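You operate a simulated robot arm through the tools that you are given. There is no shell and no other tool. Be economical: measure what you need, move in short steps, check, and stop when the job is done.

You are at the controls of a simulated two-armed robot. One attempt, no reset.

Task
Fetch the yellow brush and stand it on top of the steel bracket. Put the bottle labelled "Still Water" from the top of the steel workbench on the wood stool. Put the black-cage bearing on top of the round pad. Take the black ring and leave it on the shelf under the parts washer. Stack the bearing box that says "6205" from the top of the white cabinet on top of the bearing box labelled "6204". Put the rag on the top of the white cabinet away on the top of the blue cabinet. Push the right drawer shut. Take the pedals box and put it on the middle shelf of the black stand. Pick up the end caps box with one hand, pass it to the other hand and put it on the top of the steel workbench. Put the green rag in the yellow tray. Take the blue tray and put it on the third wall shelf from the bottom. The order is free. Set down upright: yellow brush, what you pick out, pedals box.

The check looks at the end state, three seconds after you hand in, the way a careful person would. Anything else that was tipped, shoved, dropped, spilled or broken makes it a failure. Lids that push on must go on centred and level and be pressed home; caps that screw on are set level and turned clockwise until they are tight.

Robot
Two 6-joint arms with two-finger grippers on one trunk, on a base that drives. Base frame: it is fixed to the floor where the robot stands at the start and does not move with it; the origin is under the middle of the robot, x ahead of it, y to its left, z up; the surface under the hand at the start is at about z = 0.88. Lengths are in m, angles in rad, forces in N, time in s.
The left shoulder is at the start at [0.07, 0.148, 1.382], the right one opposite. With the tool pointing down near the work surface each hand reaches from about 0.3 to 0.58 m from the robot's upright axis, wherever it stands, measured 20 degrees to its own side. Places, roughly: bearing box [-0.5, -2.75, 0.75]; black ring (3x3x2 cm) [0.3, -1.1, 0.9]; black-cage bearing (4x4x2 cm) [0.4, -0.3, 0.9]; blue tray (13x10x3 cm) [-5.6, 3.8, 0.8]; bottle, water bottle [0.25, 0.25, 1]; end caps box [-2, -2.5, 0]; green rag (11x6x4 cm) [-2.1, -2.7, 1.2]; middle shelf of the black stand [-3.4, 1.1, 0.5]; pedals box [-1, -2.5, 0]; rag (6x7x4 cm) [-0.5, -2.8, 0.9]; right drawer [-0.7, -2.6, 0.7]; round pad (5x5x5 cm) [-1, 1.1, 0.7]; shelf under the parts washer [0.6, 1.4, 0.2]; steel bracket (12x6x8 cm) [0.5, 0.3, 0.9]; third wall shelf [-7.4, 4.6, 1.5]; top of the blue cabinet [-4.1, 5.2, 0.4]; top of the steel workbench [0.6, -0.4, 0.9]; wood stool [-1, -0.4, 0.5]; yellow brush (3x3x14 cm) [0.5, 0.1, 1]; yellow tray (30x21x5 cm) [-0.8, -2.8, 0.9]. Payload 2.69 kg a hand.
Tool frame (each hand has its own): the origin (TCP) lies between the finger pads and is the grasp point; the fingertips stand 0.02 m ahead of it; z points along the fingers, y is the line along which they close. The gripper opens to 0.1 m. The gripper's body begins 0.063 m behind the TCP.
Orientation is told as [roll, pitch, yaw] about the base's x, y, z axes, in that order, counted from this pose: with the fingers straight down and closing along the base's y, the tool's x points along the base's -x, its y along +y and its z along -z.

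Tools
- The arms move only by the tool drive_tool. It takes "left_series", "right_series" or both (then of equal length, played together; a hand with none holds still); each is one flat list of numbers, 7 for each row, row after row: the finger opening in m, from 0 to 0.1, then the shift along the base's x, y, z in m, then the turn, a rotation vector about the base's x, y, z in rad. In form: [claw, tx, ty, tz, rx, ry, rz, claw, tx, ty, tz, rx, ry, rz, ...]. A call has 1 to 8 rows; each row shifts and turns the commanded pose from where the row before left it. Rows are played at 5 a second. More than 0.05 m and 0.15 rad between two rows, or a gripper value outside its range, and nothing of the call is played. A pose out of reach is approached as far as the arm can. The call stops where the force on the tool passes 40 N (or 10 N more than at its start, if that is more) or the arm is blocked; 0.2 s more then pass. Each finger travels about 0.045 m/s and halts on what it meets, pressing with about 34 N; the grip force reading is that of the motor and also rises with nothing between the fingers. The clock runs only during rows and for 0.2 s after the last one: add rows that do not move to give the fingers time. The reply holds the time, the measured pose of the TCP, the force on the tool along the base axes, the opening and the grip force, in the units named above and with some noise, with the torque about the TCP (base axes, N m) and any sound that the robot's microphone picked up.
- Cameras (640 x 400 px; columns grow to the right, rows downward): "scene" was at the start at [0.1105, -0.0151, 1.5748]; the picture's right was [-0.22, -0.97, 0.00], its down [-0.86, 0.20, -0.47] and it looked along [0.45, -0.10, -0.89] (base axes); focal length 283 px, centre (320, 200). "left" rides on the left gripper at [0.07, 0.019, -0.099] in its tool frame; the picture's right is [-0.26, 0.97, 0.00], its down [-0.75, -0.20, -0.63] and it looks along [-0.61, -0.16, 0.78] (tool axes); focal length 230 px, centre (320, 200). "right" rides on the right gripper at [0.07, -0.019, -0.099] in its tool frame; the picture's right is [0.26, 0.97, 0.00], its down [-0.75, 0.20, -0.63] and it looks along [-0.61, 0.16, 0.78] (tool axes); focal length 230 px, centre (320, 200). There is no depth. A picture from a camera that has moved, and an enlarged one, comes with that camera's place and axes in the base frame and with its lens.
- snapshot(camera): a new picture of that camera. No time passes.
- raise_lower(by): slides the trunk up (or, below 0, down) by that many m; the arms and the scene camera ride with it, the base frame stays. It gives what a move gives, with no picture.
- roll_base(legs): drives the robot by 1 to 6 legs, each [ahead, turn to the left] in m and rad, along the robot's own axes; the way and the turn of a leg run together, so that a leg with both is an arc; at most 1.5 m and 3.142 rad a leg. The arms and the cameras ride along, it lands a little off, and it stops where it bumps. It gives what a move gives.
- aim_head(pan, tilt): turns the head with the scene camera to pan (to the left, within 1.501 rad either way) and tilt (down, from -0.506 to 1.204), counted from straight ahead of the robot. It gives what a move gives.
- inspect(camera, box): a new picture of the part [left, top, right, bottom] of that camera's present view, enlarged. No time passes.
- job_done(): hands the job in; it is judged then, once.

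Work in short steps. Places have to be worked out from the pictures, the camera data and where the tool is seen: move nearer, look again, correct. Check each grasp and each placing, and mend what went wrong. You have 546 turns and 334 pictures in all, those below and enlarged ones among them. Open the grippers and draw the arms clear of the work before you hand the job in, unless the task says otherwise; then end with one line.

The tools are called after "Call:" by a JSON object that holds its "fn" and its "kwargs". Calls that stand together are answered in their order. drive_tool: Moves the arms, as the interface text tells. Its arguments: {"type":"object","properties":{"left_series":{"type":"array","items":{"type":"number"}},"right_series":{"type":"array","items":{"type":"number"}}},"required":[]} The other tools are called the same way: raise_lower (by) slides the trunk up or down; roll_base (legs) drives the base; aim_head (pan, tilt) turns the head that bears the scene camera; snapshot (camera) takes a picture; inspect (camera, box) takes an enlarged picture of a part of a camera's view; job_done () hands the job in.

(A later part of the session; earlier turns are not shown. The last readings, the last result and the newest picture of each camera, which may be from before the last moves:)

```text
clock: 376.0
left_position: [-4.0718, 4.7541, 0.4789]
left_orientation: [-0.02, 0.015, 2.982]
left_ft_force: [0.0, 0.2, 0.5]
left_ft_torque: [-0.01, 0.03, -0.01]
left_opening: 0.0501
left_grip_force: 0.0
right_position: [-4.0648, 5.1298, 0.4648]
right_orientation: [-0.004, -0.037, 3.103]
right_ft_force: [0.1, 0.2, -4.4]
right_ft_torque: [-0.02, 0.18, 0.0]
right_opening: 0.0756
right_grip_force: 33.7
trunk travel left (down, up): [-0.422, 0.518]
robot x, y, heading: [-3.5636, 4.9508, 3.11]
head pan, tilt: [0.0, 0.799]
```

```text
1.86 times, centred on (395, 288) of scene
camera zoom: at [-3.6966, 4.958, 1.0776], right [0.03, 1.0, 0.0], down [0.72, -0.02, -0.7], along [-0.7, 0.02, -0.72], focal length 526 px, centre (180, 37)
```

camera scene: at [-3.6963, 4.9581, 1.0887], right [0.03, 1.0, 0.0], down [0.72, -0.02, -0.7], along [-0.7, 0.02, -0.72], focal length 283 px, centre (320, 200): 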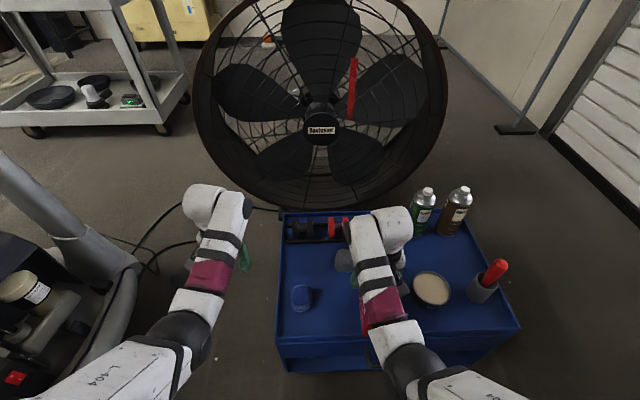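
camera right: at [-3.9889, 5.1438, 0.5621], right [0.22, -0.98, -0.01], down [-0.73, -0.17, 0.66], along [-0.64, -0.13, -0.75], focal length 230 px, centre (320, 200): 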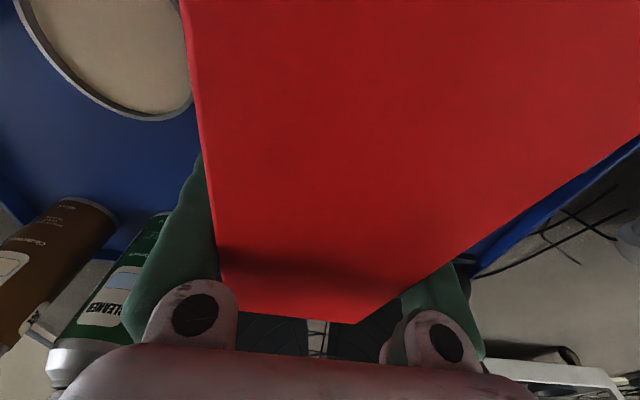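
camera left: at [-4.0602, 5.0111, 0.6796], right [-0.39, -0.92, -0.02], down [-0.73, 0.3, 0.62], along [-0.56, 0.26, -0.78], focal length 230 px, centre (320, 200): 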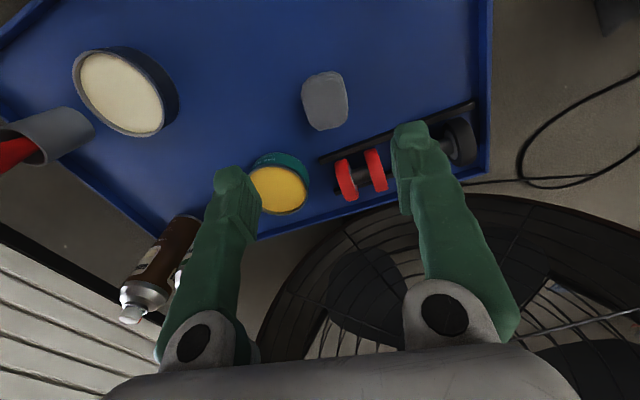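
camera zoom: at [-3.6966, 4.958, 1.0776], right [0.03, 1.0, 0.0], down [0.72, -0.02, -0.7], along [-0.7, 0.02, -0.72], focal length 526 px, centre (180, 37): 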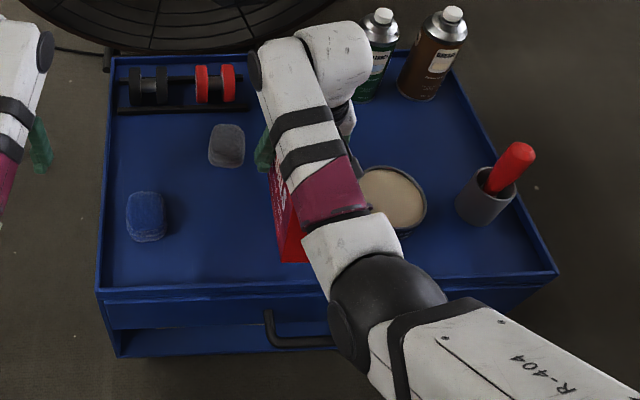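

Inside the rim now. Level pitch and lower to contact.

Call:
{"fn": "drive_tool", "kwargs": {"right_series": [0, 0, 0, 0, 0, -0.035, 0, 0, 0, 0, 0, 0, 0, 0]}}

Call:
{"fn": "raise_lower", "kwargs": {"by": -0.03}}

Call:
{"fn": "raise_lower", "kwargs": {"by": -0.008}}

```text
clock: 376.6
left_position: [-4.0724, 4.7544, 0.4782]
left_orientation: [-0.018, 0.015, 2.98]
left_ft_force: [0.5, -0.5, 1.5]
left_ft_torque: [0.03, -0.04, -0.03]
left_opening: 0.0499
left_grip_force: 0.1
right_position: [-4.0638, 5.131, 0.4651]
right_orientation: [-0.005, -0.003, 3.104]
right_ft_force: [0.8, 0.3, -5.4]
right_ft_torque: [0.02, 0.22, -0.01]
right_opening: 0.076
right_grip_force: 34.3
trunk travel left (down, up): [-0.422, 0.518]
robot x, y, heading: [-3.5643, 4.9514, 3.111]
head pan, tilt: [0.0, 0.799]
```

```text
clock: 377.4
left_position: [-4.0722, 4.7532, 0.4485]
left_orientation: [-0.018, 0.013, 2.981]
left_ft_force: [-0.5, -0.7, 0.5]
left_ft_torque: [0.0, 0.01, 0.0]
left_opening: 0.0498
left_grip_force: 0.0
right_position: [-4.0624, 5.1291, 0.4353]
right_orientation: [-0.005, -0.003, 3.104]
right_ft_force: [0.8, -0.7, -4.6]
right_ft_torque: [0.0, 0.16, 0.01]
right_opening: 0.0758
right_grip_force: 33.5
trunk travel left (down, up): [-0.392, 0.548]
robot x, y, heading: [-3.5624, 4.9543, 3.111]
head pan, tilt: [0.0, 0.799]
```

```text
clock: 377.9
left_position: [-4.0688, 4.7538, 0.4453]
left_orientation: [-0.02, 0.006, 2.982]
left_ft_force: [-0.6, 0.3, 0.2]
left_ft_torque: [-0.02, -0.01, -0.01]
left_opening: 0.0501
left_grip_force: 0.1
right_position: [-4.0621, 5.1297, 0.4344]
right_orientation: [-0.009, -0.015, 3.102]
right_ft_force: [8.5, 2.9, 30.3]
right_ft_torque: [-0.97, 0.88, 0.22]
right_opening: 0.0758
right_grip_force: 33.7
trunk travel left (down, up): [-0.384, 0.556]
robot x, y, heading: [-3.5629, 4.9555, 3.11]
head pan, tilt: [0.0, 0.799]
```

Contact. Open the fingers and look.

Call:
{"fn": "drive_tool", "kwargs": {"right_series": [0.08, 0, 0, 0, 0, 0, 0, 0.09, 0, 0, 0, 0, 0, 0, 0.095, 0, 0, 0, 0, 0, 0, 0.095, 0, 0, 0, 0, 0, 0]}}

Call:
{"fn": "raise_lower", "kwargs": {"by": 0.15}}

Call:
{"fn": "snapshot", "kwargs": {"camera": "right"}}

Call:
{"fn": "inspect", "kwargs": {"camera": "scene", "box": [250, 180, 540, 395]}}

```text
clock: 378.9
left_position: [-4.072, 4.7529, 0.4407]
left_orientation: [-0.019, 0.015, 2.982]
left_ft_force: [0.5, 0.0, -1.3]
left_ft_torque: [0.0, 0.04, 0.0]
left_opening: 0.0499
left_grip_force: 0.0
right_position: [-4.0643, 5.1297, 0.4281]
right_orientation: [-0.006, -0.003, 3.103]
right_ft_force: [0.6, -0.3, 0.6]
right_ft_torque: [0.0, -0.02, 0.01]
right_opening: 0.0948
right_grip_force: 0.0
trunk travel left (down, up): [-0.384, 0.556]
robot x, y, heading: [-3.564, 4.9526, 3.108]
head pan, tilt: [0.0, 0.799]
```

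```text
clock: 380.7
left_position: [-4.0712, 4.754, 0.5913]
left_orientation: [-0.02, 0.015, 2.982]
left_ft_force: [-0.3, 0.1, 0.4]
left_ft_torque: [0.02, -0.01, 0.03]
left_opening: 0.05
left_grip_force: 0.1
right_position: [-4.0641, 5.1301, 0.5778]
right_orientation: [-0.006, -0.004, 3.103]
right_ft_force: [-0.5, -0.5, -0.3]
right_ft_torque: [0.0, 0.02, 0.02]
right_opening: 0.095
right_grip_force: 0.1
trunk travel left (down, up): [-0.534, 0.406]
robot x, y, heading: [-3.5626, 4.9538, 3.107]
head pan, tilt: [0.0, 0.799]
```

```text
147 pictures are left
camera right: at [-3.9921, 5.1434, 0.6772], right [0.22, -0.98, -0.01], down [-0.76, -0.18, 0.63], along [-0.62, -0.13, -0.78], focal length 230 px, centre (320, 200)
```

right: 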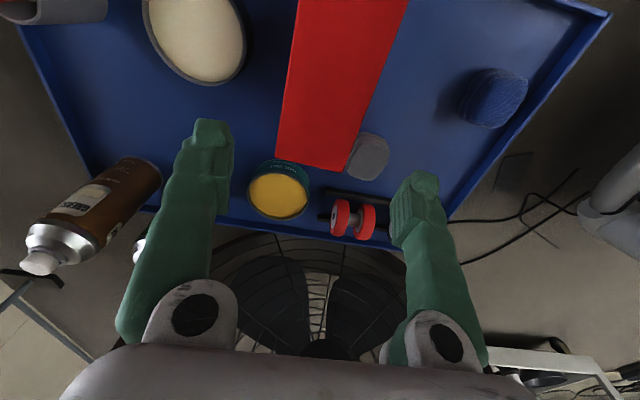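

```text
1.86 times, centred on (395, 288) of scene
camera zoom: at [-3.6962, 4.9578, 1.1896], right [0.03, 1.0, 0.0], down [0.72, -0.02, -0.7], along [-0.7, 0.02, -0.72], focal length 526 px, centre (180, 37)
```

zoom: 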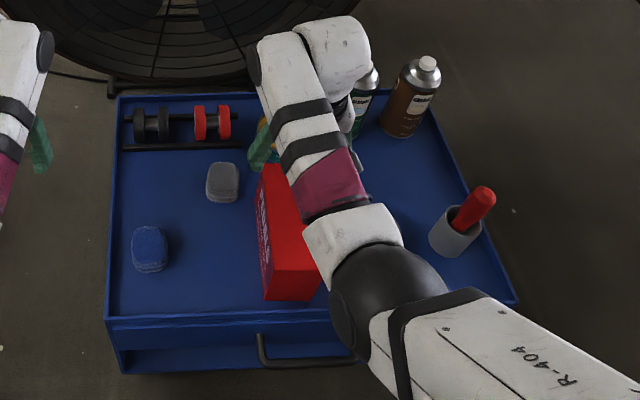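

The box stands on the cabinet. Back up 0.16 m and tilt the right hand forward ~0.9 rad for a regrasp from behind/above.

Call:
{"fn": "roll_base", "kwargs": {"legs": [[-0.16, 0]]}}

Call:
{"fn": "drive_tool", "kwargs": {"right_series": [0.1, 0, 0, 0.01, 0.002, 0.08, 0, 0.1, 0, 0, 0.01, 0.002, 0.08, 0, 0.1, 0, 0, 0.01, 0.002, 0.08, 0, 0.1, -0.01, 0, 0, 0.002, 0.08, 0, 0.1, -0.01, 0, 0, 0.002, 0.08, 0, 0.1, -0.01, 0, 0, 0.002, 0.08, 0, 0.1, -0.01, 0, 0, 0.002, 0.08, 0, 0.1, 0, 0, 0, 0, 0, 0]}}

Call:
{"fn": "drive_tool", "kwargs": {"right_series": [0.1, 0, 0, 0, 0.002, 0.08, 0, 0.1, 0, 0, 0, 0.002, 0.08, 0, 0.1, 0, 0, 0, 0.002, 0.08, 0, 0.1, 0, 0, 0, 0.002, 0.08, 0, 0.1, 0, 0, 0, 0, 0, 0]}}

Call:
{"fn": "snapshot", "kwargs": {"camera": "right"}}

```text
clock: 382.1
left_position: [-3.908, 4.7485, 0.5928]
left_orientation: [-0.017, 0.013, 2.983]
left_ft_force: [0.0, -0.4, 0.3]
left_ft_torque: [-0.02, 0.01, 0.01]
left_opening: 0.0501
left_grip_force: 0.0
right_position: [-3.9005, 5.1244, 0.5779]
right_orientation: [-0.005, -0.003, 3.104]
right_ft_force: [0.3, 1.1, -0.4]
right_ft_torque: [0.0, 0.01, 0.01]
right_opening: 0.0952
right_grip_force: 0.1
trunk travel left (down, up): [-0.534, 0.406]
robot x, y, heading: [-3.4019, 4.9529, 3.115]
head pan, tilt: [0.0, 0.799]
```

```text
clock: 383.9
left_position: [-3.9086, 4.7486, 0.5914]
left_orientation: [-0.019, 0.015, 2.983]
left_ft_force: [-0.4, 0.3, 0.7]
left_ft_torque: [-0.01, -0.04, -0.04]
left_opening: 0.0498
left_grip_force: 0.1
right_position: [-3.9478, 5.1311, 0.6147]
right_orientation: [-0.014, -0.58, 3.109]
right_ft_force: [-0.2, -0.6, -1.0]
right_ft_torque: [0.03, 0.01, 0.0]
right_opening: 0.1
right_grip_force: 0.1
trunk travel left (down, up): [-0.534, 0.406]
robot x, y, heading: [-3.3973, 4.95, 3.11]
head pan, tilt: [0.0, 0.799]
```

```text
clock: 385.3
left_position: [-3.9081, 4.7491, 0.5902]
left_orientation: [-0.019, 0.014, 2.982]
left_ft_force: [0.6, 0.2, 0.3]
left_ft_torque: [-0.02, -0.05, 0.03]
left_opening: 0.0499
left_grip_force: 0.1
right_position: [-3.944, 5.1681, 0.6115]
right_orientation: [-0.145, -0.893, -3.084]
right_ft_force: [0.3, -0.6, 0.9]
right_ft_torque: [-0.01, -0.05, 0.02]
right_opening: 0.1001
right_grip_force: 0.0
trunk travel left (down, up): [-0.534, 0.406]
robot x, y, heading: [-3.4012, 4.9497, 3.11]
head pan, tilt: [0.0, 0.799]
stopped in row 5 (right hand): the arm was blocked; the commanded pose is now the measured one
```

```text
145 pictures are left
camera right: at [-3.8216, 5.1786, 0.6203], right [0.11, -0.95, -0.29], down [0.01, -0.29, 0.96], along [-0.99, -0.11, -0.02], focal length 230 px, centre (320, 200)
```

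right: 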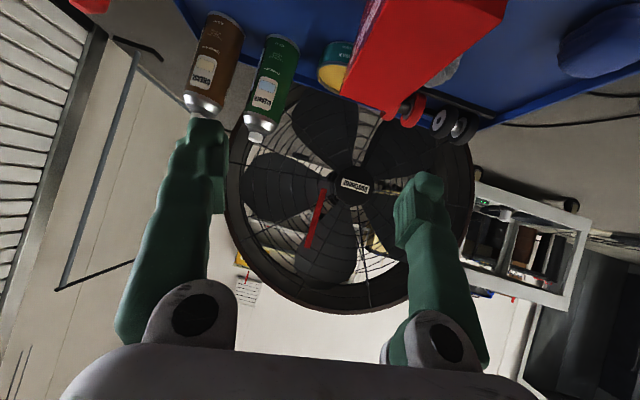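

Correct the small roll/yaw drift and shift back to the box line (y≈5.125).

Call:
{"fn": "drive_tool", "kwargs": {"right_series": [0.1, -0.01, -0.012, 0, -0.045, -0.04, 0.045, 0.1, -0.01, -0.012, 0, -0.045, -0.04, 0.045, 0.1, -0.01, -0.014, 0, 0, 0, 0, 0.1, 0, 0, 0, 0, 0, 0]}}

Call:
{"fn": "snapshot", "kwargs": {"camera": "right"}}

```text
clock: 386.3
left_position: [-3.9082, 4.7488, 0.592]
left_orientation: [-0.019, 0.012, 2.981]
left_ft_force: [0.5, -0.3, 0.1]
left_ft_torque: [-0.01, 0.01, -0.03]
left_opening: 0.05
left_grip_force: 0.0
right_position: [-3.9756, 5.1283, 0.6098]
right_orientation: [0.004, -0.817, -3.107]
right_ft_force: [-0.5, -0.5, 0.0]
right_ft_torque: [0.03, 0.04, 0.03]
right_opening: 0.1001
right_grip_force: 0.1
trunk travel left (down, up): [-0.534, 0.406]
robot x, y, heading: [-3.3965, 4.9479, 3.108]
head pan, tilt: [0.0, 0.799]
```

```text
144 pictures are left
camera right: at [-3.8555, 5.1503, 0.6273], right [0.21, -0.96, -0.19], down [-0.05, -0.2, 0.98], along [-0.98, -0.2, -0.09], focal length 230 px, centre (320, 200)
```

right: 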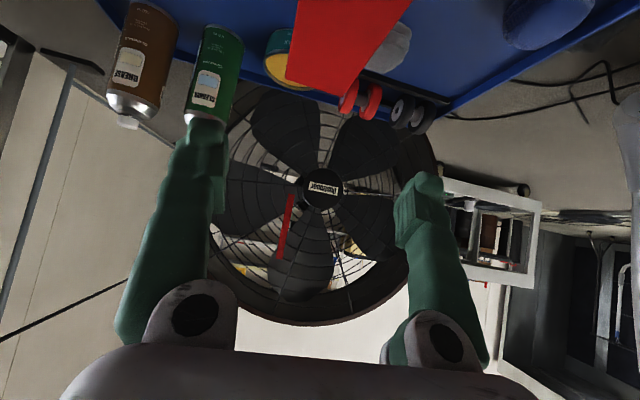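

Lower the trunk 0.12 and check the alignment over the box.

Call:
{"fn": "raise_lower", "kwargs": {"by": -0.12}}

Call:
{"fn": "drive_tool", "kwargs": {"right_series": [0.1, -0.015, 0, 0, 0, 0, 0, 0.1, -0.015, 0, 0, 0, 0, 0, 0.1, 0, 0, 0, 0, 0, 0]}}

Call:
{"fn": "snapshot", "kwargs": {"camera": "right"}}

Call:
{"fn": "inspect", "kwargs": {"camera": "scene", "box": [250, 180, 540, 395]}}

```text
clock: 387.8
left_position: [-3.9085, 4.7487, 0.4702]
left_orientation: [-0.019, 0.012, 2.983]
left_ft_force: [-0.2, 0.5, 0.4]
left_ft_torque: [-0.01, 0.0, -0.01]
left_opening: 0.05
left_grip_force: 0.0
right_position: [-3.9759, 5.1285, 0.4902]
right_orientation: [0.003, -0.815, -3.106]
right_ft_force: [-0.2, 0.2, 1.3]
right_ft_torque: [0.02, 0.02, 0.03]
right_opening: 0.1
right_grip_force: 0.1
trunk travel left (down, up): [-0.414, 0.526]
robot x, y, heading: [-3.395, 4.9501, 3.109]
head pan, tilt: [0.0, 0.799]
```

```text
clock: 388.6
left_position: [-3.9093, 4.7493, 0.4706]
left_orientation: [-0.02, 0.014, 2.983]
left_ft_force: [0.2, -0.6, 0.2]
left_ft_torque: [0.06, -0.02, 0.0]
left_opening: 0.0499
left_grip_force: 0.0
right_position: [-4.0049, 5.1292, 0.49]
right_orientation: [0.005, -0.816, -3.11]
right_ft_force: [-0.3, -0.4, 0.1]
right_ft_torque: [0.05, 0.01, 0.04]
right_opening: 0.0997
right_grip_force: 0.1
trunk travel left (down, up): [-0.414, 0.526]
robot x, y, heading: [-3.4015, 4.9452, 3.105]
head pan, tilt: [0.0, 0.799]
```

```text
143 pictures are left
camera right: at [-3.8847, 5.1505, 0.5073], right [0.21, -0.96, -0.19], down [-0.05, -0.2, 0.98], along [-0.98, -0.2, -0.09], focal length 230 px, centre (320, 200)
```

right: 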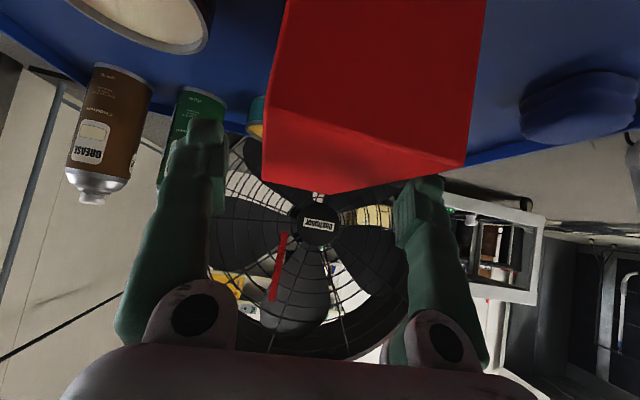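

```text
1.86 times, centred on (395, 288) of scene
camera zoom: at [-3.5333, 4.9526, 1.0697], right [0.03, 1.0, 0.0], down [0.72, -0.02, -0.7], along [-0.7, 0.02, -0.72], focal length 526 px, centre (180, 37)
```

zoom: 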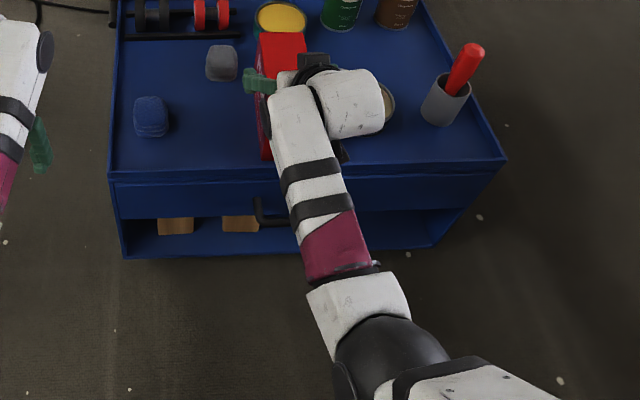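

Box is centred at y≈5.121, top z≈0.47. Shift -8 mm and lower 0.06.

Call:
{"fn": "drive_tool", "kwargs": {"right_series": [0.1, 0, -0.008, 0, 0, 0, 0, 0.1, 0, 0, 0, 0, 0, 0]}}

Call:
{"fn": "raise_lower", "kwargs": {"by": -0.06}}

Call:
{"fn": "snapshot", "kwargs": {"camera": "right"}}

```text
clock: 389.2
left_position: [-3.9091, 4.7486, 0.4713]
left_orientation: [-0.018, 0.014, 2.984]
left_ft_force: [-0.6, 0.5, -0.5]
left_ft_torque: [-0.02, 0.02, -0.01]
left_opening: 0.0498
left_grip_force: 0.0
right_position: [-4.0045, 5.1196, 0.4905]
right_orientation: [0.004, -0.818, -3.105]
right_ft_force: [0.6, -0.3, -0.3]
right_ft_torque: [-0.02, 0.01, -0.01]
right_opening: 0.0998
right_grip_force: 0.2
trunk travel left (down, up): [-0.414, 0.526]
robot x, y, heading: [-3.3991, 4.9484, 3.108]
head pan, tilt: [0.0, 0.799]
```

```text
clock: 390.2
left_position: [-3.909, 4.7493, 0.4111]
left_orientation: [-0.019, 0.012, 2.977]
left_ft_force: [0.3, -0.1, -0.5]
left_ft_torque: [0.0, 0.06, -0.03]
left_opening: 0.0497
left_grip_force: 0.1
right_position: [-4.0107, 5.1203, 0.4445]
right_orientation: [-0.014, -0.854, -3.093]
right_ft_force: [-3.5, 1.4, 15.0]
right_ft_torque: [0.48, -0.92, 0.06]
right_opening: 0.0999
right_grip_force: 0.1
trunk travel left (down, up): [-0.354, 0.586]
robot x, y, heading: [-3.4, 4.9491, 3.106]
head pan, tilt: [0.0, 0.799]
stopped: the force on the tool passed its limit at 44 N (the readings are from after the stop); the commanded pose is now the measured one
```

```text
141 pictures are left
camera right: at [-3.8896, 5.143, 0.4581], right [0.21, -0.96, -0.2], down [-0.01, -0.21, 0.98], along [-0.98, -0.2, -0.05], focal length 230 px, centre (320, 200)
```

right: 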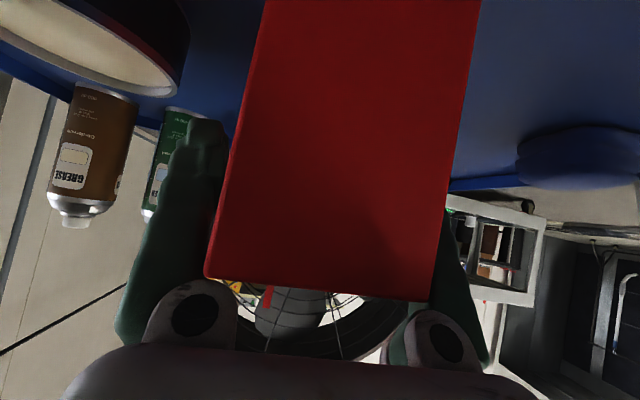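

Palm touched the box top. Raise 6 mm and close.

Call:
{"fn": "raise_lower", "kwargs": {"by": 0.008}}

Call:
{"fn": "drive_tool", "kwargs": {"right_series": [0.08, 0, 0, 0, 0, 0, 0, 0.0, 0, 0, 0, 0, 0, 0, 0.0, 0, 0, 0, 0, 0, 0, 0.0, 0, 0, 0, 0, 0, 0]}}

Call:
{"fn": "raise_lower", "kwargs": {"by": 0.05}}

Call:
{"fn": "snapshot", "kwargs": {"camera": "right"}}

Call:
{"fn": "inspect", "kwargs": {"camera": "scene", "box": [250, 180, 540, 395]}}

```text
clock: 390.8
left_position: [-3.9092, 4.7496, 0.4189]
left_orientation: [-0.02, 0.013, 2.98]
left_ft_force: [-0.3, -0.2, -1.0]
left_ft_torque: [0.02, 0.01, 0.0]
left_opening: 0.0499
left_grip_force: 0.2
right_position: [-4.007, 5.1212, 0.4463]
right_orientation: [-0.007, -0.839, -3.098]
right_ft_force: [-0.1, -0.5, 0.9]
right_ft_torque: [0.02, 0.0, 0.05]
right_opening: 0.1001
right_grip_force: 0.0
trunk travel left (down, up): [-0.362, 0.578]
robot x, y, heading: [-3.401, 4.9495, 3.108]
head pan, tilt: [0.0, 0.799]
```

```text
clock: 391.8
left_position: [-3.9083, 4.75, 0.4197]
left_orientation: [-0.018, 0.014, 2.981]
left_ft_force: [-0.1, 0.7, -0.4]
left_ft_torque: [0.01, 0.0, 0.01]
left_opening: 0.0499
left_grip_force: 0.1
right_position: [-4.0096, 5.1216, 0.4482]
right_orientation: [-0.01, -0.84, -3.096]
right_ft_force: [1.7, 0.5, 1.9]
right_ft_torque: [0.26, -0.02, -0.23]
right_opening: 0.0772
right_grip_force: 34.1
trunk travel left (down, up): [-0.362, 0.578]
robot x, y, heading: [-3.3994, 4.9502, 3.107]
head pan, tilt: [0.0, 0.799]
```

```text
clock: 392.7
left_position: [-3.9097, 4.7494, 0.4695]
left_orientation: [-0.019, 0.014, 2.981]
left_ft_force: [1.0, 0.3, -0.4]
left_ft_torque: [-0.01, -0.02, -0.02]
left_opening: 0.05
left_grip_force: 0.1
right_position: [-4.0103, 5.1211, 0.4972]
right_orientation: [-0.007, -0.84, -3.097]
right_ft_force: [0.3, 0.4, -5.3]
right_ft_torque: [0.03, -0.11, 0.0]
right_opening: 0.0763
right_grip_force: 33.9
trunk travel left (down, up): [-0.412, 0.528]
robot x, y, heading: [-3.401, 4.952, 3.108]
head pan, tilt: [0.0, 0.799]
```

```text
140 pictures are left
camera right: at [-3.889, 5.1431, 0.5113], right [0.21, -0.96, -0.2], down [-0.03, -0.21, 0.98], along [-0.98, -0.2, -0.07], focal length 230 px, centre (320, 200)
```

right: 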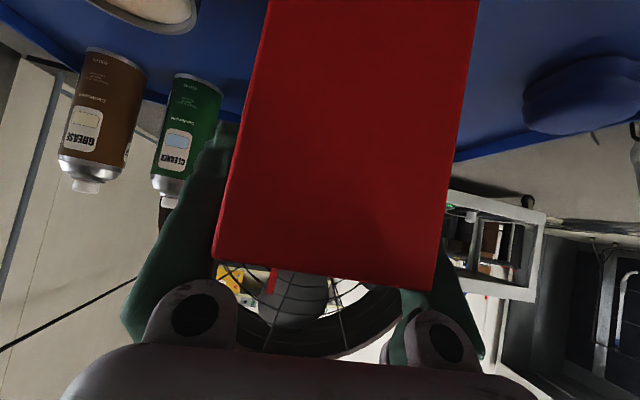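

```text
1.86 times, centred on (395, 288) of scene
camera zoom: at [-3.5346, 4.953, 1.0677], right [0.03, 1.0, 0.0], down [0.72, -0.02, -0.7], along [-0.7, 0.02, -0.72], focal length 526 px, centre (180, 37)
```

zoom: 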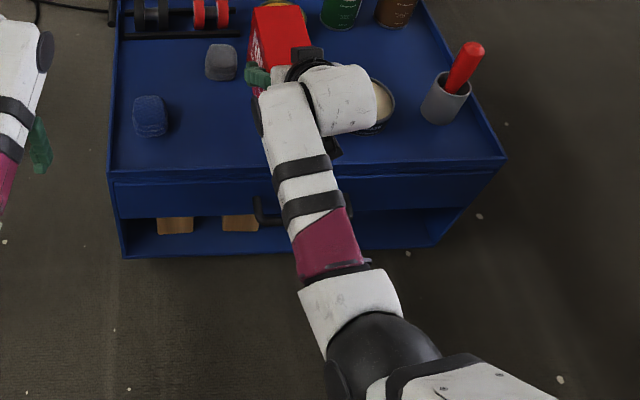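

Box regrasped with a tilted hand. Raise, leave the cabinet, then lower again to pass under the machine's handle while reversing.

Call:
{"fn": "raise_lower", "kwargs": {"by": 0.3}}

Call:
{"fn": "roll_base", "kwargs": {"legs": [[-0.1, 0], [0, -1.0], [-0.5, 0]]}}

Call:
{"fn": "aim_head", "kwargs": {"pan": 0.9, "tilt": 0.8}}

Call:
{"fn": "snapshot", "kwargs": {"camera": "scene"}}

```text
clock: 395.7
left_position: [-3.9095, 4.7494, 0.7689]
left_orientation: [-0.02, 0.015, 2.982]
left_ft_force: [0.8, 0.0, -0.8]
left_ft_torque: [0.05, 0.01, 0.0]
left_opening: 0.0499
left_grip_force: 0.1
right_position: [-4.0093, 5.1208, 0.7977]
right_orientation: [-0.008, -0.838, -3.099]
right_ft_force: [0.0, -0.1, -4.2]
right_ft_torque: [0.02, -0.13, 0.0]
right_opening: 0.0759
right_grip_force: 33.8
trunk travel left (down, up): [-0.712, 0.228]
robot x, y, heading: [-3.398, 4.9515, 3.106]
head pan, tilt: [0.0, 0.799]
```

```text
clock: 401.9
left_position: [-3.4868, 4.8265, 0.7687]
left_orientation: [-0.019, 0.017, 2.013]
left_ft_force: [-0.5, 0.3, -0.6]
left_ft_torque: [-0.01, 0.0, 0.01]
left_opening: 0.0501
left_grip_force: 0.0
right_position: [-3.2364, 5.1197, 0.7969]
right_orientation: [-0.008, -0.84, 2.216]
right_ft_force: [-0.6, -0.3, -4.2]
right_ft_torque: [-0.11, -0.09, -0.02]
right_opening: 0.0761
right_grip_force: 34.2
trunk travel left (down, up): [-0.712, 0.228]
robot x, y, heading: [-3.0332, 4.5211, 2.141]
head pan, tilt: [0.0, 0.799]
```

```text
clock: 403.1
left_position: [-3.4866, 4.8281, 0.7687]
left_orientation: [-0.019, 0.015, 2.012]
left_ft_force: [0.3, -0.2, -0.3]
left_ft_torque: [0.03, 0.02, -0.01]
left_opening: 0.0501
left_grip_force: 0.0
right_position: [-3.2361, 5.1201, 0.7974]
right_orientation: [-0.007, -0.839, 2.218]
right_ft_force: [0.0, 0.0, -4.8]
right_ft_torque: [-0.13, -0.1, -0.04]
right_opening: 0.0758
right_grip_force: 34.0
trunk travel left (down, up): [-0.712, 0.228]
robot x, y, heading: [-3.0356, 4.5192, 2.14]
head pan, tilt: [0.901, 0.799]
```

```text
138 pictures are left
camera scene: at [-3.1429, 4.5716, 1.3678], right [0.1, 0.99, 0.0], down [0.71, -0.07, -0.7], along [-0.69, 0.07, -0.72], focal length 283 px, centre (320, 200)
```

scene: 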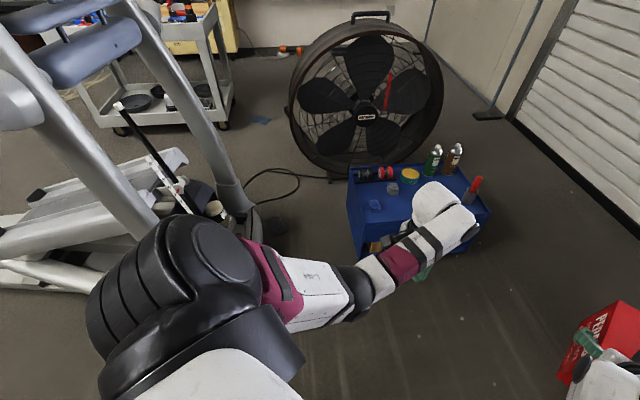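

Path is clear. Lower 0.3, turn to face north, and reverse along the corridor.

Call:
{"fn": "raise_lower", "kwargs": {"by": -0.3}}

Call:
{"fn": "roll_base", "kwargs": {"legs": [[0, -0.91], [-1.24, 0]]}}

Call:
{"fn": "aim_head", "kwargs": {"pan": 1.45, "tilt": 0.7}}

Call:
{"fn": "snapshot", "kwargs": {"camera": "scene"}}

```text
clock: 406.1
left_position: [-3.486, 4.827, 0.4693]
left_orientation: [-0.022, 0.014, 2.013]
left_ft_force: [-0.4, 0.1, -0.2]
left_ft_torque: [0.0, -0.01, 0.0]
left_opening: 0.05
left_grip_force: 0.0
right_position: [-3.2363, 5.1189, 0.4979]
right_orientation: [-0.009, -0.84, 2.217]
right_ft_force: [-0.2, -0.9, -4.8]
right_ft_torque: [-0.11, -0.06, -0.01]
right_opening: 0.0759
right_grip_force: 34.2
trunk travel left (down, up): [-0.412, 0.528]
robot x, y, heading: [-3.0314, 4.522, 2.139]
head pan, tilt: [0.901, 0.799]
```

```text
clock: 414.6
left_position: [-3.4758, 3.8955, 0.469]
left_orientation: [-0.018, 0.014, 1.14]
left_ft_force: [0.2, -0.3, 0.6]
left_ft_torque: [-0.02, -0.01, 0.04]
left_opening: 0.0499
left_grip_force: 0.0
right_position: [-3.091, 3.8942, 0.4966]
right_orientation: [-0.01, -0.838, 1.345]
right_ft_force: [-0.4, 0.3, -5.1]
right_ft_torque: [-0.11, 0.05, 0.02]
right_opening: 0.0756
right_grip_force: 34.0
trunk travel left (down, up): [-0.412, 0.528]
robot x, y, heading: [-3.4232, 3.3556, 1.272]
head pan, tilt: [0.901, 0.799]
```

```text
clock: 415.6
left_position: [-3.4764, 3.8954, 0.4692]
left_orientation: [-0.017, 0.014, 1.14]
left_ft_force: [0.3, -0.2, 0.5]
left_ft_torque: [-0.03, 0.03, 0.0]
left_opening: 0.0501
left_grip_force: 0.0
right_position: [-3.0909, 3.8929, 0.4968]
right_orientation: [-0.009, -0.84, 1.347]
right_ft_force: [0.0, -0.1, -4.4]
right_ft_torque: [-0.13, 0.05, 0.0]
right_opening: 0.0759
right_grip_force: 34.1
trunk travel left (down, up): [-0.412, 0.528]
robot x, y, heading: [-3.4189, 3.3559, 1.268]
head pan, tilt: [1.45, 0.7]
```

```text
137 pictures are left
camera scene: at [-3.4834, 3.4348, 1.0761], right [0.41, 0.91, 0.0], down [0.59, -0.27, -0.76], along [-0.7, 0.31, -0.64], focal length 283 px, centre (320, 200)
```

scene: 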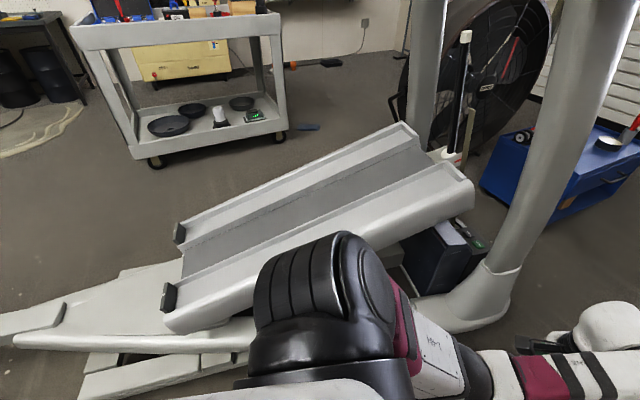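

Continue reversing along the arrival path, in two calls.

Call:
{"fn": "roll_base", "kwargs": {"legs": [[0, 0.15], [-1.2, 0], [0, -0.34]]}}

Call:
{"fn": "aim_head", "kwargs": {"pan": 1.5, "tilt": 0.8}}

Call:
{"fn": "snapshot", "kwargs": {"camera": "scene"}}

Call:
{"fn": "aim_head", "kwargs": {"pan": -1.5, "tilt": 0.8}}

Call:
{"fn": "snapshot", "kwargs": {"camera": "scene"}}

```text
clock: 423.4
left_position: [-3.5511, 2.7177, 0.4686]
left_orientation: [-0.016, 0.014, 0.946]
left_ft_force: [-0.7, 0.0, -1.0]
left_ft_torque: [0.04, 0.02, 0.0]
left_opening: 0.05
left_grip_force: 0.0
right_position: [-3.1733, 2.6422, 0.4962]
right_orientation: [-0.007, -0.84, 1.151]
right_ft_force: [-0.4, -1.0, -6.1]
right_ft_torque: [-0.14, 0.05, 0.0]
right_opening: 0.0756
right_grip_force: 33.9
trunk travel left (down, up): [-0.412, 0.528]
robot x, y, heading: [-3.6031, 2.1735, 1.071]
head pan, tilt: [1.45, 0.7]
```

```text
clock: 424.0
left_position: [-3.5525, 2.7185, 0.4683]
left_orientation: [-0.02, 0.017, 0.945]
left_ft_force: [-0.8, -0.5, -0.8]
left_ft_torque: [0.01, -0.03, -0.01]
left_opening: 0.05
left_grip_force: 0.0
right_position: [-3.1747, 2.6413, 0.4959]
right_orientation: [-0.007, -0.841, 1.152]
right_ft_force: [0.4, -0.1, -5.8]
right_ft_torque: [-0.12, 0.08, -0.02]
right_opening: 0.076
right_grip_force: 34.0
trunk travel left (down, up): [-0.412, 0.528]
robot x, y, heading: [-3.6038, 2.1751, 1.077]
head pan, tilt: [1.499, 0.799]
```

```text
136 pictures are left
camera scene: at [-3.6468, 2.2613, 1.0679], right [0.54, 0.84, 0.0], down [0.6, -0.39, -0.7], along [-0.59, 0.37, -0.72], focal length 283 px, centre (320, 200)
```

scene: 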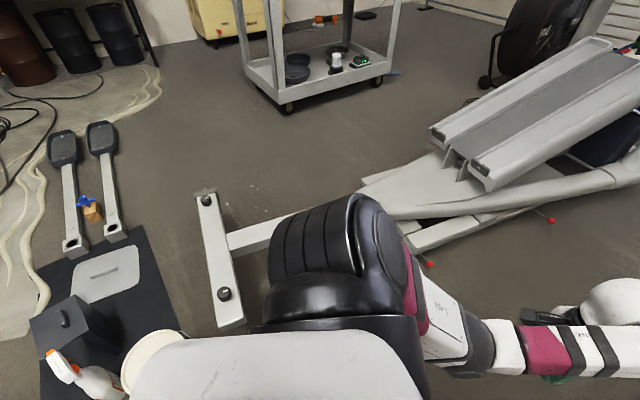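

```text
clock: 426.6
left_position: [-3.552, 2.7177, 0.4687]
left_orientation: [-0.02, 0.015, 0.947]
left_ft_force: [0.3, -0.1, 0.2]
left_ft_torque: [-0.01, -0.01, 0.0]
left_opening: 0.0501
left_grip_force: 0.1
right_position: [-3.1747, 2.6416, 0.4977]
right_orientation: [-0.009, -0.84, 1.153]
right_ft_force: [0.4, 0.1, -4.5]
right_ft_torque: [-0.11, 0.05, 0.03]
right_opening: 0.0757
right_grip_force: 34.1
trunk travel left (down, up): [-0.412, 0.528]
robot x, y, heading: [-3.6007, 2.1729, 1.076]
head pan, tilt: [-1.499, 0.799]
```

```text
135 pictures are left
camera scene: at [-3.5053, 2.1845, 1.0678], right [-0.41, -0.91, 0.0], down [-0.65, 0.29, -0.7], along [0.63, -0.29, -0.72], focal length 283 px, centre (320, 200)
```

scene: 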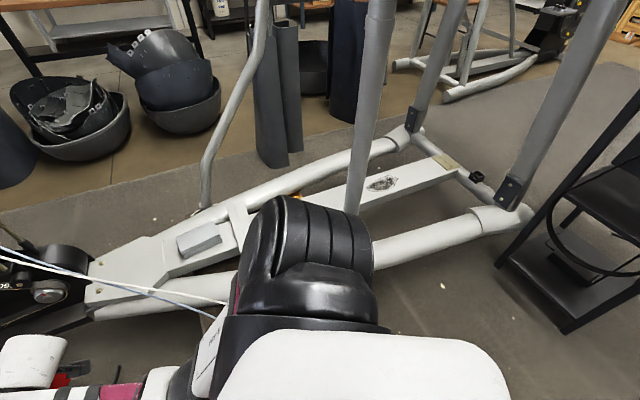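

Back south a bit, then south-west so that I end up west of the stand.

Call:
{"fn": "roll_base", "kwargs": {"legs": [[0, 0.32], [-0.35, 0], [0, -0.71], [-0.87, 0]]}}

Call:
{"fn": "aim_head", "kwargs": {"pan": -0.6, "tilt": 0.6}}

Call:
{"fn": "snapshot", "kwargs": {"camera": "scene"}}

```text
clock: 436.1
left_position: [-4.0863, 1.7506, 0.4698]
left_orientation: [-0.019, 0.011, 0.56]
left_ft_force: [-0.4, 0.1, 0.2]
left_ft_torque: [-0.01, 0.0, -0.01]
left_opening: 0.0501
left_grip_force: 0.1
right_position: [-3.7652, 1.5363, 0.4975]
right_orientation: [-0.01, -0.838, 0.767]
right_ft_force: [-0.3, 0.2, -4.7]
right_ft_torque: [-0.1, 0.13, 0.03]
right_opening: 0.0757
right_grip_force: 33.9
trunk travel left (down, up): [-0.412, 0.528]
robot x, y, heading: [-4.3359, 1.2672, 0.691]
head pan, tilt: [-1.499, 0.799]
```

```text
clock: 437.3
left_position: [-4.0862, 1.75, 0.4694]
left_orientation: [-0.02, 0.015, 0.56]
left_ft_force: [0.2, 0.3, 0.2]
left_ft_torque: [0.01, -0.02, -0.01]
left_opening: 0.0499
left_grip_force: 0.0
right_position: [-3.7657, 1.5369, 0.4973]
right_orientation: [-0.009, -0.841, 0.765]
right_ft_force: [0.0, -0.6, -3.8]
right_ft_torque: [-0.11, 0.09, -0.02]
right_opening: 0.0762
right_grip_force: 33.9
trunk travel left (down, up): [-0.412, 0.528]
robot x, y, heading: [-4.3379, 1.2639, 0.688]
head pan, tilt: [-0.6, 0.6]
```

```text
134 pictures are left
camera scene: at [-4.2111, 1.3028, 1.0846], right [0.09, -1.0, 0.0], down [-0.56, -0.05, -0.82], along [0.82, 0.07, -0.57], focal length 283 px, centre (320, 200)
```

scene: 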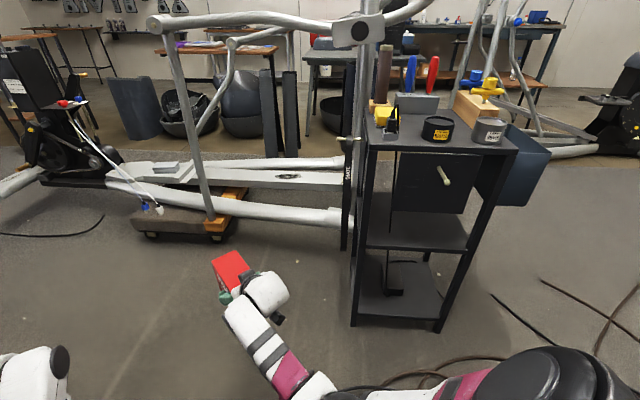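

Call:
{"fn": "inspect", "kwargs": {"camera": "scene", "box": [330, 90, 570, 340]}}

```text
1.60 times, centred on (450, 215) of scene
camera zoom: at [-4.2111, 1.3028, 1.0846], right [0.09, -1.0, 0.0], down [-0.56, -0.05, -0.82], along [0.82, 0.07, -0.57], focal length 452 px, centre (112, 176)
```

zoom: 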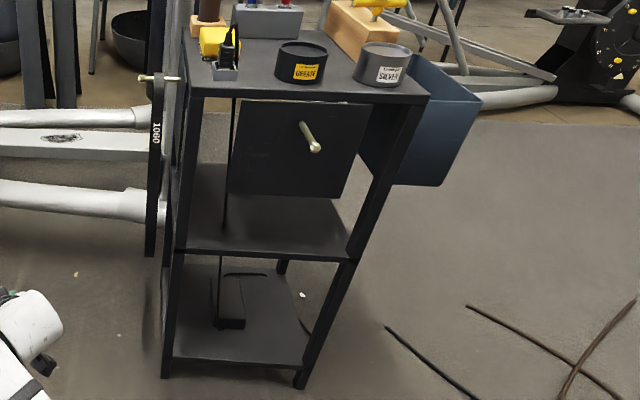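

A dark panel with a knob hangs between the shelves; I need parallax to learn its place. Raise the trunk and look again.

Call:
{"fn": "raise_lower", "kwargs": {"by": -0.3}}

Call:
{"fn": "inspect", "kwargs": {"camera": "scene", "box": [300, 30, 600, 220]}}

```text
clock: 440.3
left_position: [-4.0857, 1.7497, 0.1684]
left_orientation: [-0.019, 0.016, 0.56]
left_ft_force: [-0.7, 0.9, 0.3]
left_ft_torque: [0.0, -0.03, -0.01]
left_opening: 0.05
left_grip_force: 0.2
right_position: [-3.7663, 1.5371, 0.1957]
right_orientation: [-0.009, -0.84, 0.766]
right_ft_force: [0.3, 0.2, -4.3]
right_ft_torque: [-0.08, 0.08, 0.03]
right_opening: 0.0757
right_grip_force: 34.2
trunk travel left (down, up): [-0.112, 0.828]
robot x, y, heading: [-4.3372, 1.2614, 0.689]
head pan, tilt: [-0.6, 0.6]
```

```text
2.11 times, centred on (450, 125) of scene
camera zoom: at [-4.2115, 1.3026, 0.7847], right [0.09, -1.0, 0.0], down [-0.56, -0.05, -0.82], along [0.82, 0.07, -0.57], focal length 595 px, centre (46, 358)
```

zoom: 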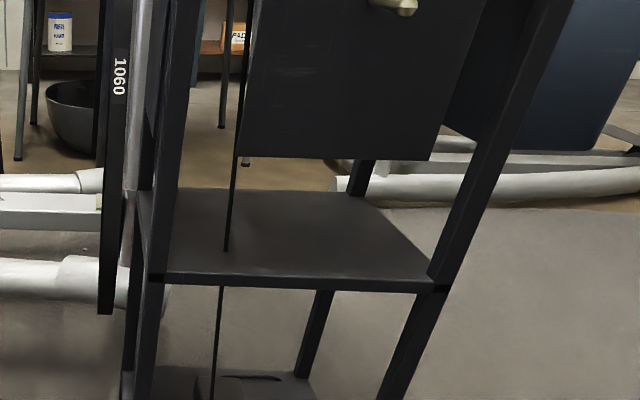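

The panel is a drawer front on the stand's west face (bottom z≈0.60); the middle shelf (z≈0.455) opening below it is ~14 cm, the box ~11 cm. I'll slide the box in from here under the drawer. Turn to face the stand and raise.

Call:
{"fn": "roll_base", "kwargs": {"legs": [[0, -0.74]]}}

Call:
{"fn": "raise_lower", "kwargs": {"by": 0.37}}

Call:
{"fn": "aim_head", "kwargs": {"pan": -0.1, "tilt": 0.6}}

Call:
{"fn": "snapshot", "kwargs": {"camera": "right"}}

Call:
{"fn": "snapshot", "kwargs": {"camera": "scene"}}

```text
clock: 442.7
left_position: [-3.82, 1.4422, 0.1673]
left_orientation: [-0.015, 0.015, -0.199]
left_ft_force: [0.5, 0.0, 0.3]
left_ft_torque: [0.01, -0.01, 0.02]
left_opening: 0.0497
left_grip_force: 0.0
right_position: [-3.7355, 1.0664, 0.1954]
right_orientation: [-0.008, -0.839, 0.005]
right_ft_force: [0.1, 0.3, -5.1]
right_ft_torque: [-0.02, 0.13, 0.01]
right_opening: 0.0758
right_grip_force: 34.0
trunk travel left (down, up): [-0.112, 0.828]
robot x, y, heading: [-4.3373, 1.2657, -0.071]
head pan, tilt: [-0.6, 0.6]
```

```text
clock: 446.3
left_position: [-3.82, 1.4422, 0.5385]
left_orientation: [-0.017, 0.017, -0.201]
left_ft_force: [0.1, -0.6, 1.2]
left_ft_torque: [0.01, 0.04, -0.01]
left_opening: 0.0501
left_grip_force: 0.0
right_position: [-3.7362, 1.0665, 0.567]
right_orientation: [-0.008, -0.84, 0.005]
right_ft_force: [0.7, 1.0, -3.5]
right_ft_torque: [0.01, 0.2, 0.03]
right_opening: 0.0757
right_grip_force: 33.7
trunk travel left (down, up): [-0.482, 0.458]
robot x, y, heading: [-4.3378, 1.2624, -0.073]
head pan, tilt: [-0.6, 0.6]
```

```text
clock: 447.2
left_position: [-3.8196, 1.4437, 0.5388]
left_orientation: [-0.019, 0.015, -0.2]
left_ft_force: [-0.1, 0.0, 0.7]
left_ft_torque: [0.04, 0.06, -0.04]
left_opening: 0.0498
left_grip_force: 0.0
right_position: [-3.734, 1.0659, 0.5661]
right_orientation: [-0.008, -0.838, 0.004]
right_ft_force: [0.3, 0.2, -4.6]
right_ft_torque: [0.03, 0.16, 0.01]
right_opening: 0.0756
right_grip_force: 34.0
trunk travel left (down, up): [-0.482, 0.458]
robot x, y, heading: [-4.3353, 1.2652, -0.075]
head pan, tilt: [-0.099, 0.6]
```

```text
131 pictures are left
camera right: at [-3.8542, 1.0471, 0.5814], right [-0.17, 0.97, -0.2], down [0.03, 0.21, 0.98], along [0.98, 0.16, -0.07], focal length 230 px, centre (320, 200)
```

right: 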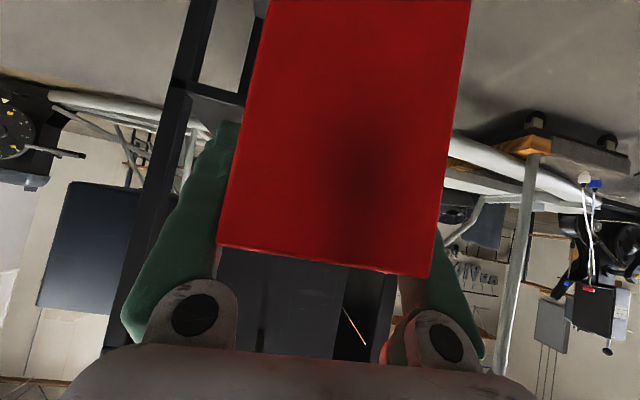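

```text
130 pictures are left
camera scene: at [-4.2006, 1.2435, 1.1546], right [-0.17, -0.99, 0.0], down [-0.56, 0.1, -0.82], along [0.81, -0.14, -0.57], focal length 283 px, centre (320, 200)
```

scene: 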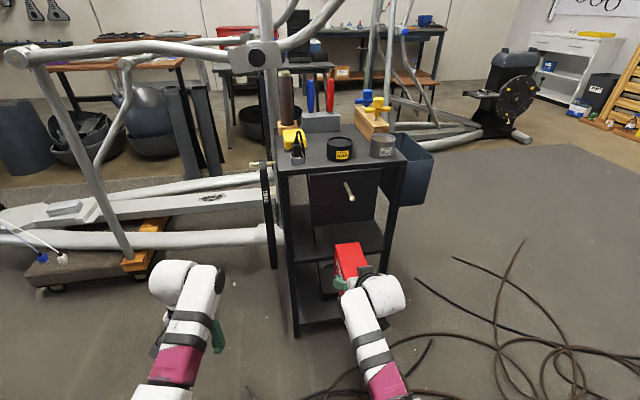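

Call:
{"fn": "inspect", "kwargs": {"camera": "scene", "box": [250, 130, 450, 310]}}

```text
2.22 times, centred on (350, 220) of scene
camera zoom: at [-4.2006, 1.2435, 1.1546], right [-0.17, -0.99, 0.0], down [-0.56, 0.1, -0.82], along [0.81, -0.14, -0.57], focal length 628 px, centre (253, 156)
```

zoom: 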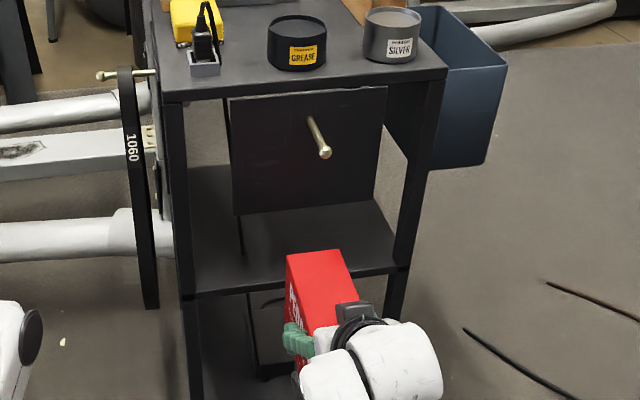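

Opening: z 0.455–0.597, y 0.91–1.13 (cord beyond). Aim the box bottom at z≈0.462: shift the hand, then roll ahead in small legs.

Call:
{"fn": "drive_tool", "kwargs": {"right_series": [0, 0, -0.01, -0.011, 0, 0, 0, 0, 0, -0.005, 0, 0, 0, 0, 0, 0, 0, 0, 0, 0, 0]}}

Call:
{"fn": "roll_base", "kwargs": {"legs": [[0.08, 0]]}}

Call:
{"fn": "drive_tool", "kwargs": {"right_series": [0, 0, 0, 0, 0, 0, 0, 0, 0, 0, 0, 0, 0, 0, 0, 0, 0, 0, 0, 0, 0]}}

Call:
{"fn": "inspect", "kwargs": {"camera": "scene", "box": [250, 130, 450, 310]}}

```text
clock: 448.0
left_position: [-3.8189, 1.4424, 0.5386]
left_orientation: [-0.018, 0.015, -0.201]
left_ft_force: [0.0, 0.4, 0.9]
left_ft_torque: [-0.02, 0.02, -0.04]
left_opening: 0.0504
left_grip_force: 0.0
right_position: [-3.7339, 1.0514, 0.5537]
right_orientation: [-0.008, -0.84, 0.003]
right_ft_force: [0.6, -1.0, -4.4]
right_ft_torque: [-0.02, 0.15, -0.02]
right_opening: 0.0754
right_grip_force: 33.9
trunk travel left (down, up): [-0.482, 0.458]
robot x, y, heading: [-4.335, 1.2648, -0.074]
head pan, tilt: [-0.099, 0.6]
```

```text
clock: 449.1
left_position: [-3.7423, 1.4353, 0.5385]
left_orientation: [-0.021, 0.017, -0.204]
left_ft_force: [-0.8, -1.0, -0.1]
left_ft_torque: [-0.03, 0.0, 0.0]
left_opening: 0.0501
left_grip_force: 0.0
right_position: [-3.6577, 1.0453, 0.5552]
right_orientation: [-0.007, -0.84, 0.002]
right_ft_force: [-0.6, 0.0, -4.9]
right_ft_torque: [0.0, 0.15, -0.03]
right_opening: 0.0757
right_grip_force: 33.3
trunk travel left (down, up): [-0.482, 0.458]
robot x, y, heading: [-4.2562, 1.2584, -0.073]
head pan, tilt: [-0.099, 0.6]
```

```text
clock: 449.9
left_position: [-3.7418, 1.4355, 0.5389]
left_orientation: [-0.02, 0.016, -0.204]
left_ft_force: [0.5, 0.6, -0.3]
left_ft_torque: [-0.01, -0.02, -0.03]
left_opening: 0.0502
left_grip_force: 0.1
right_position: [-3.6582, 1.0454, 0.5556]
right_orientation: [-0.01, -0.837, 0.002]
right_ft_force: [0.5, -0.4, -5.4]
right_ft_torque: [0.02, 0.14, -0.01]
right_opening: 0.0757
right_grip_force: 33.6
trunk travel left (down, up): [-0.482, 0.458]
robot x, y, heading: [-4.258, 1.2569, -0.075]
head pan, tilt: [-0.099, 0.6]
```

```text
2.22 times, centred on (350, 220) of scene
camera zoom: at [-4.1232, 1.2374, 1.1547], right [-0.17, -0.98, 0.0], down [-0.56, 0.1, -0.82], along [0.81, -0.14, -0.57], focal length 628 px, centre (253, 156)
```

zoom: 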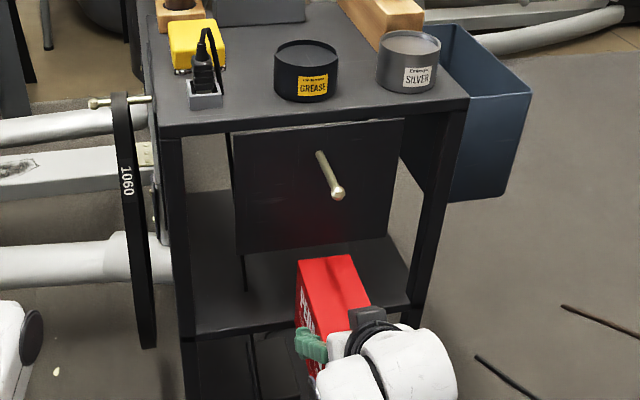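

Box end is right at the opening, 12 mm below the drawer. Roll ahead 0.07 more.

Call:
{"fn": "roll_base", "kwargs": {"legs": [[0.07, 0]]}}

Call:
{"fn": "drive_tool", "kwargs": {"right_series": [0, 0, 0, 0, 0, 0, 0, 0, 0, 0, 0, 0, 0, 0]}}

Call:
{"fn": "inspect", "kwargs": {"camera": "scene", "box": [250, 130, 450, 310]}}

```text
clock: 450.9
left_position: [-3.6738, 1.4297, 0.5394]
left_orientation: [-0.019, 0.015, -0.205]
left_ft_force: [0.4, 0.4, -0.8]
left_ft_torque: [0.01, -0.01, 0.0]
left_opening: 0.05
left_grip_force: 0.1
right_position: [-3.5901, 1.0393, 0.5549]
right_orientation: [-0.01, -0.835, 0.0]
right_ft_force: [-0.7, 0.7, -6.3]
right_ft_torque: [0.02, 0.1, -0.01]
right_opening: 0.0755
right_grip_force: 33.7
trunk travel left (down, up): [-0.482, 0.458]
robot x, y, heading: [-4.1905, 1.2549, -0.074]
head pan, tilt: [-0.099, 0.6]
```

```text
clock: 451.5
left_position: [-3.6732, 1.4288, 0.5381]
left_orientation: [-0.017, 0.018, -0.207]
left_ft_force: [-0.3, 0.7, 0.1]
left_ft_torque: [0.02, -0.02, 0.0]
left_opening: 0.0502
left_grip_force: 0.0
right_position: [-3.5906, 1.0388, 0.5549]
right_orientation: [-0.009, -0.835, -0.001]
right_ft_force: [-0.2, -0.5, -5.7]
right_ft_torque: [-0.02, 0.19, 0.01]
right_opening: 0.0756
right_grip_force: 33.9
trunk travel left (down, up): [-0.482, 0.458]
robot x, y, heading: [-4.191, 1.2544, -0.074]
head pan, tilt: [-0.099, 0.6]
```

```text
2.22 times, centred on (350, 220) of scene
camera zoom: at [-4.0545, 1.2319, 1.1546], right [-0.18, -0.98, 0.0], down [-0.56, 0.1, -0.82], along [0.81, -0.14, -0.57], focal length 628 px, centre (253, 156)
```

zoom: 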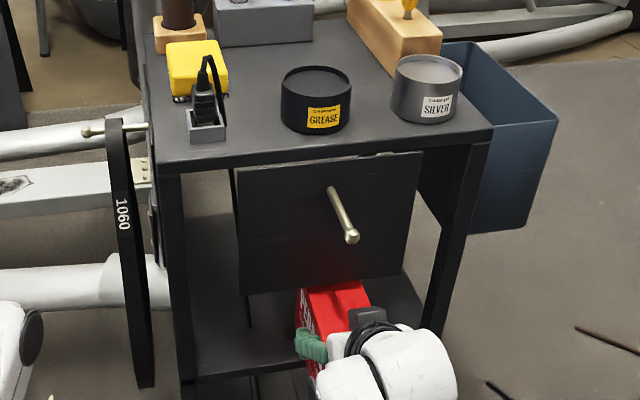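

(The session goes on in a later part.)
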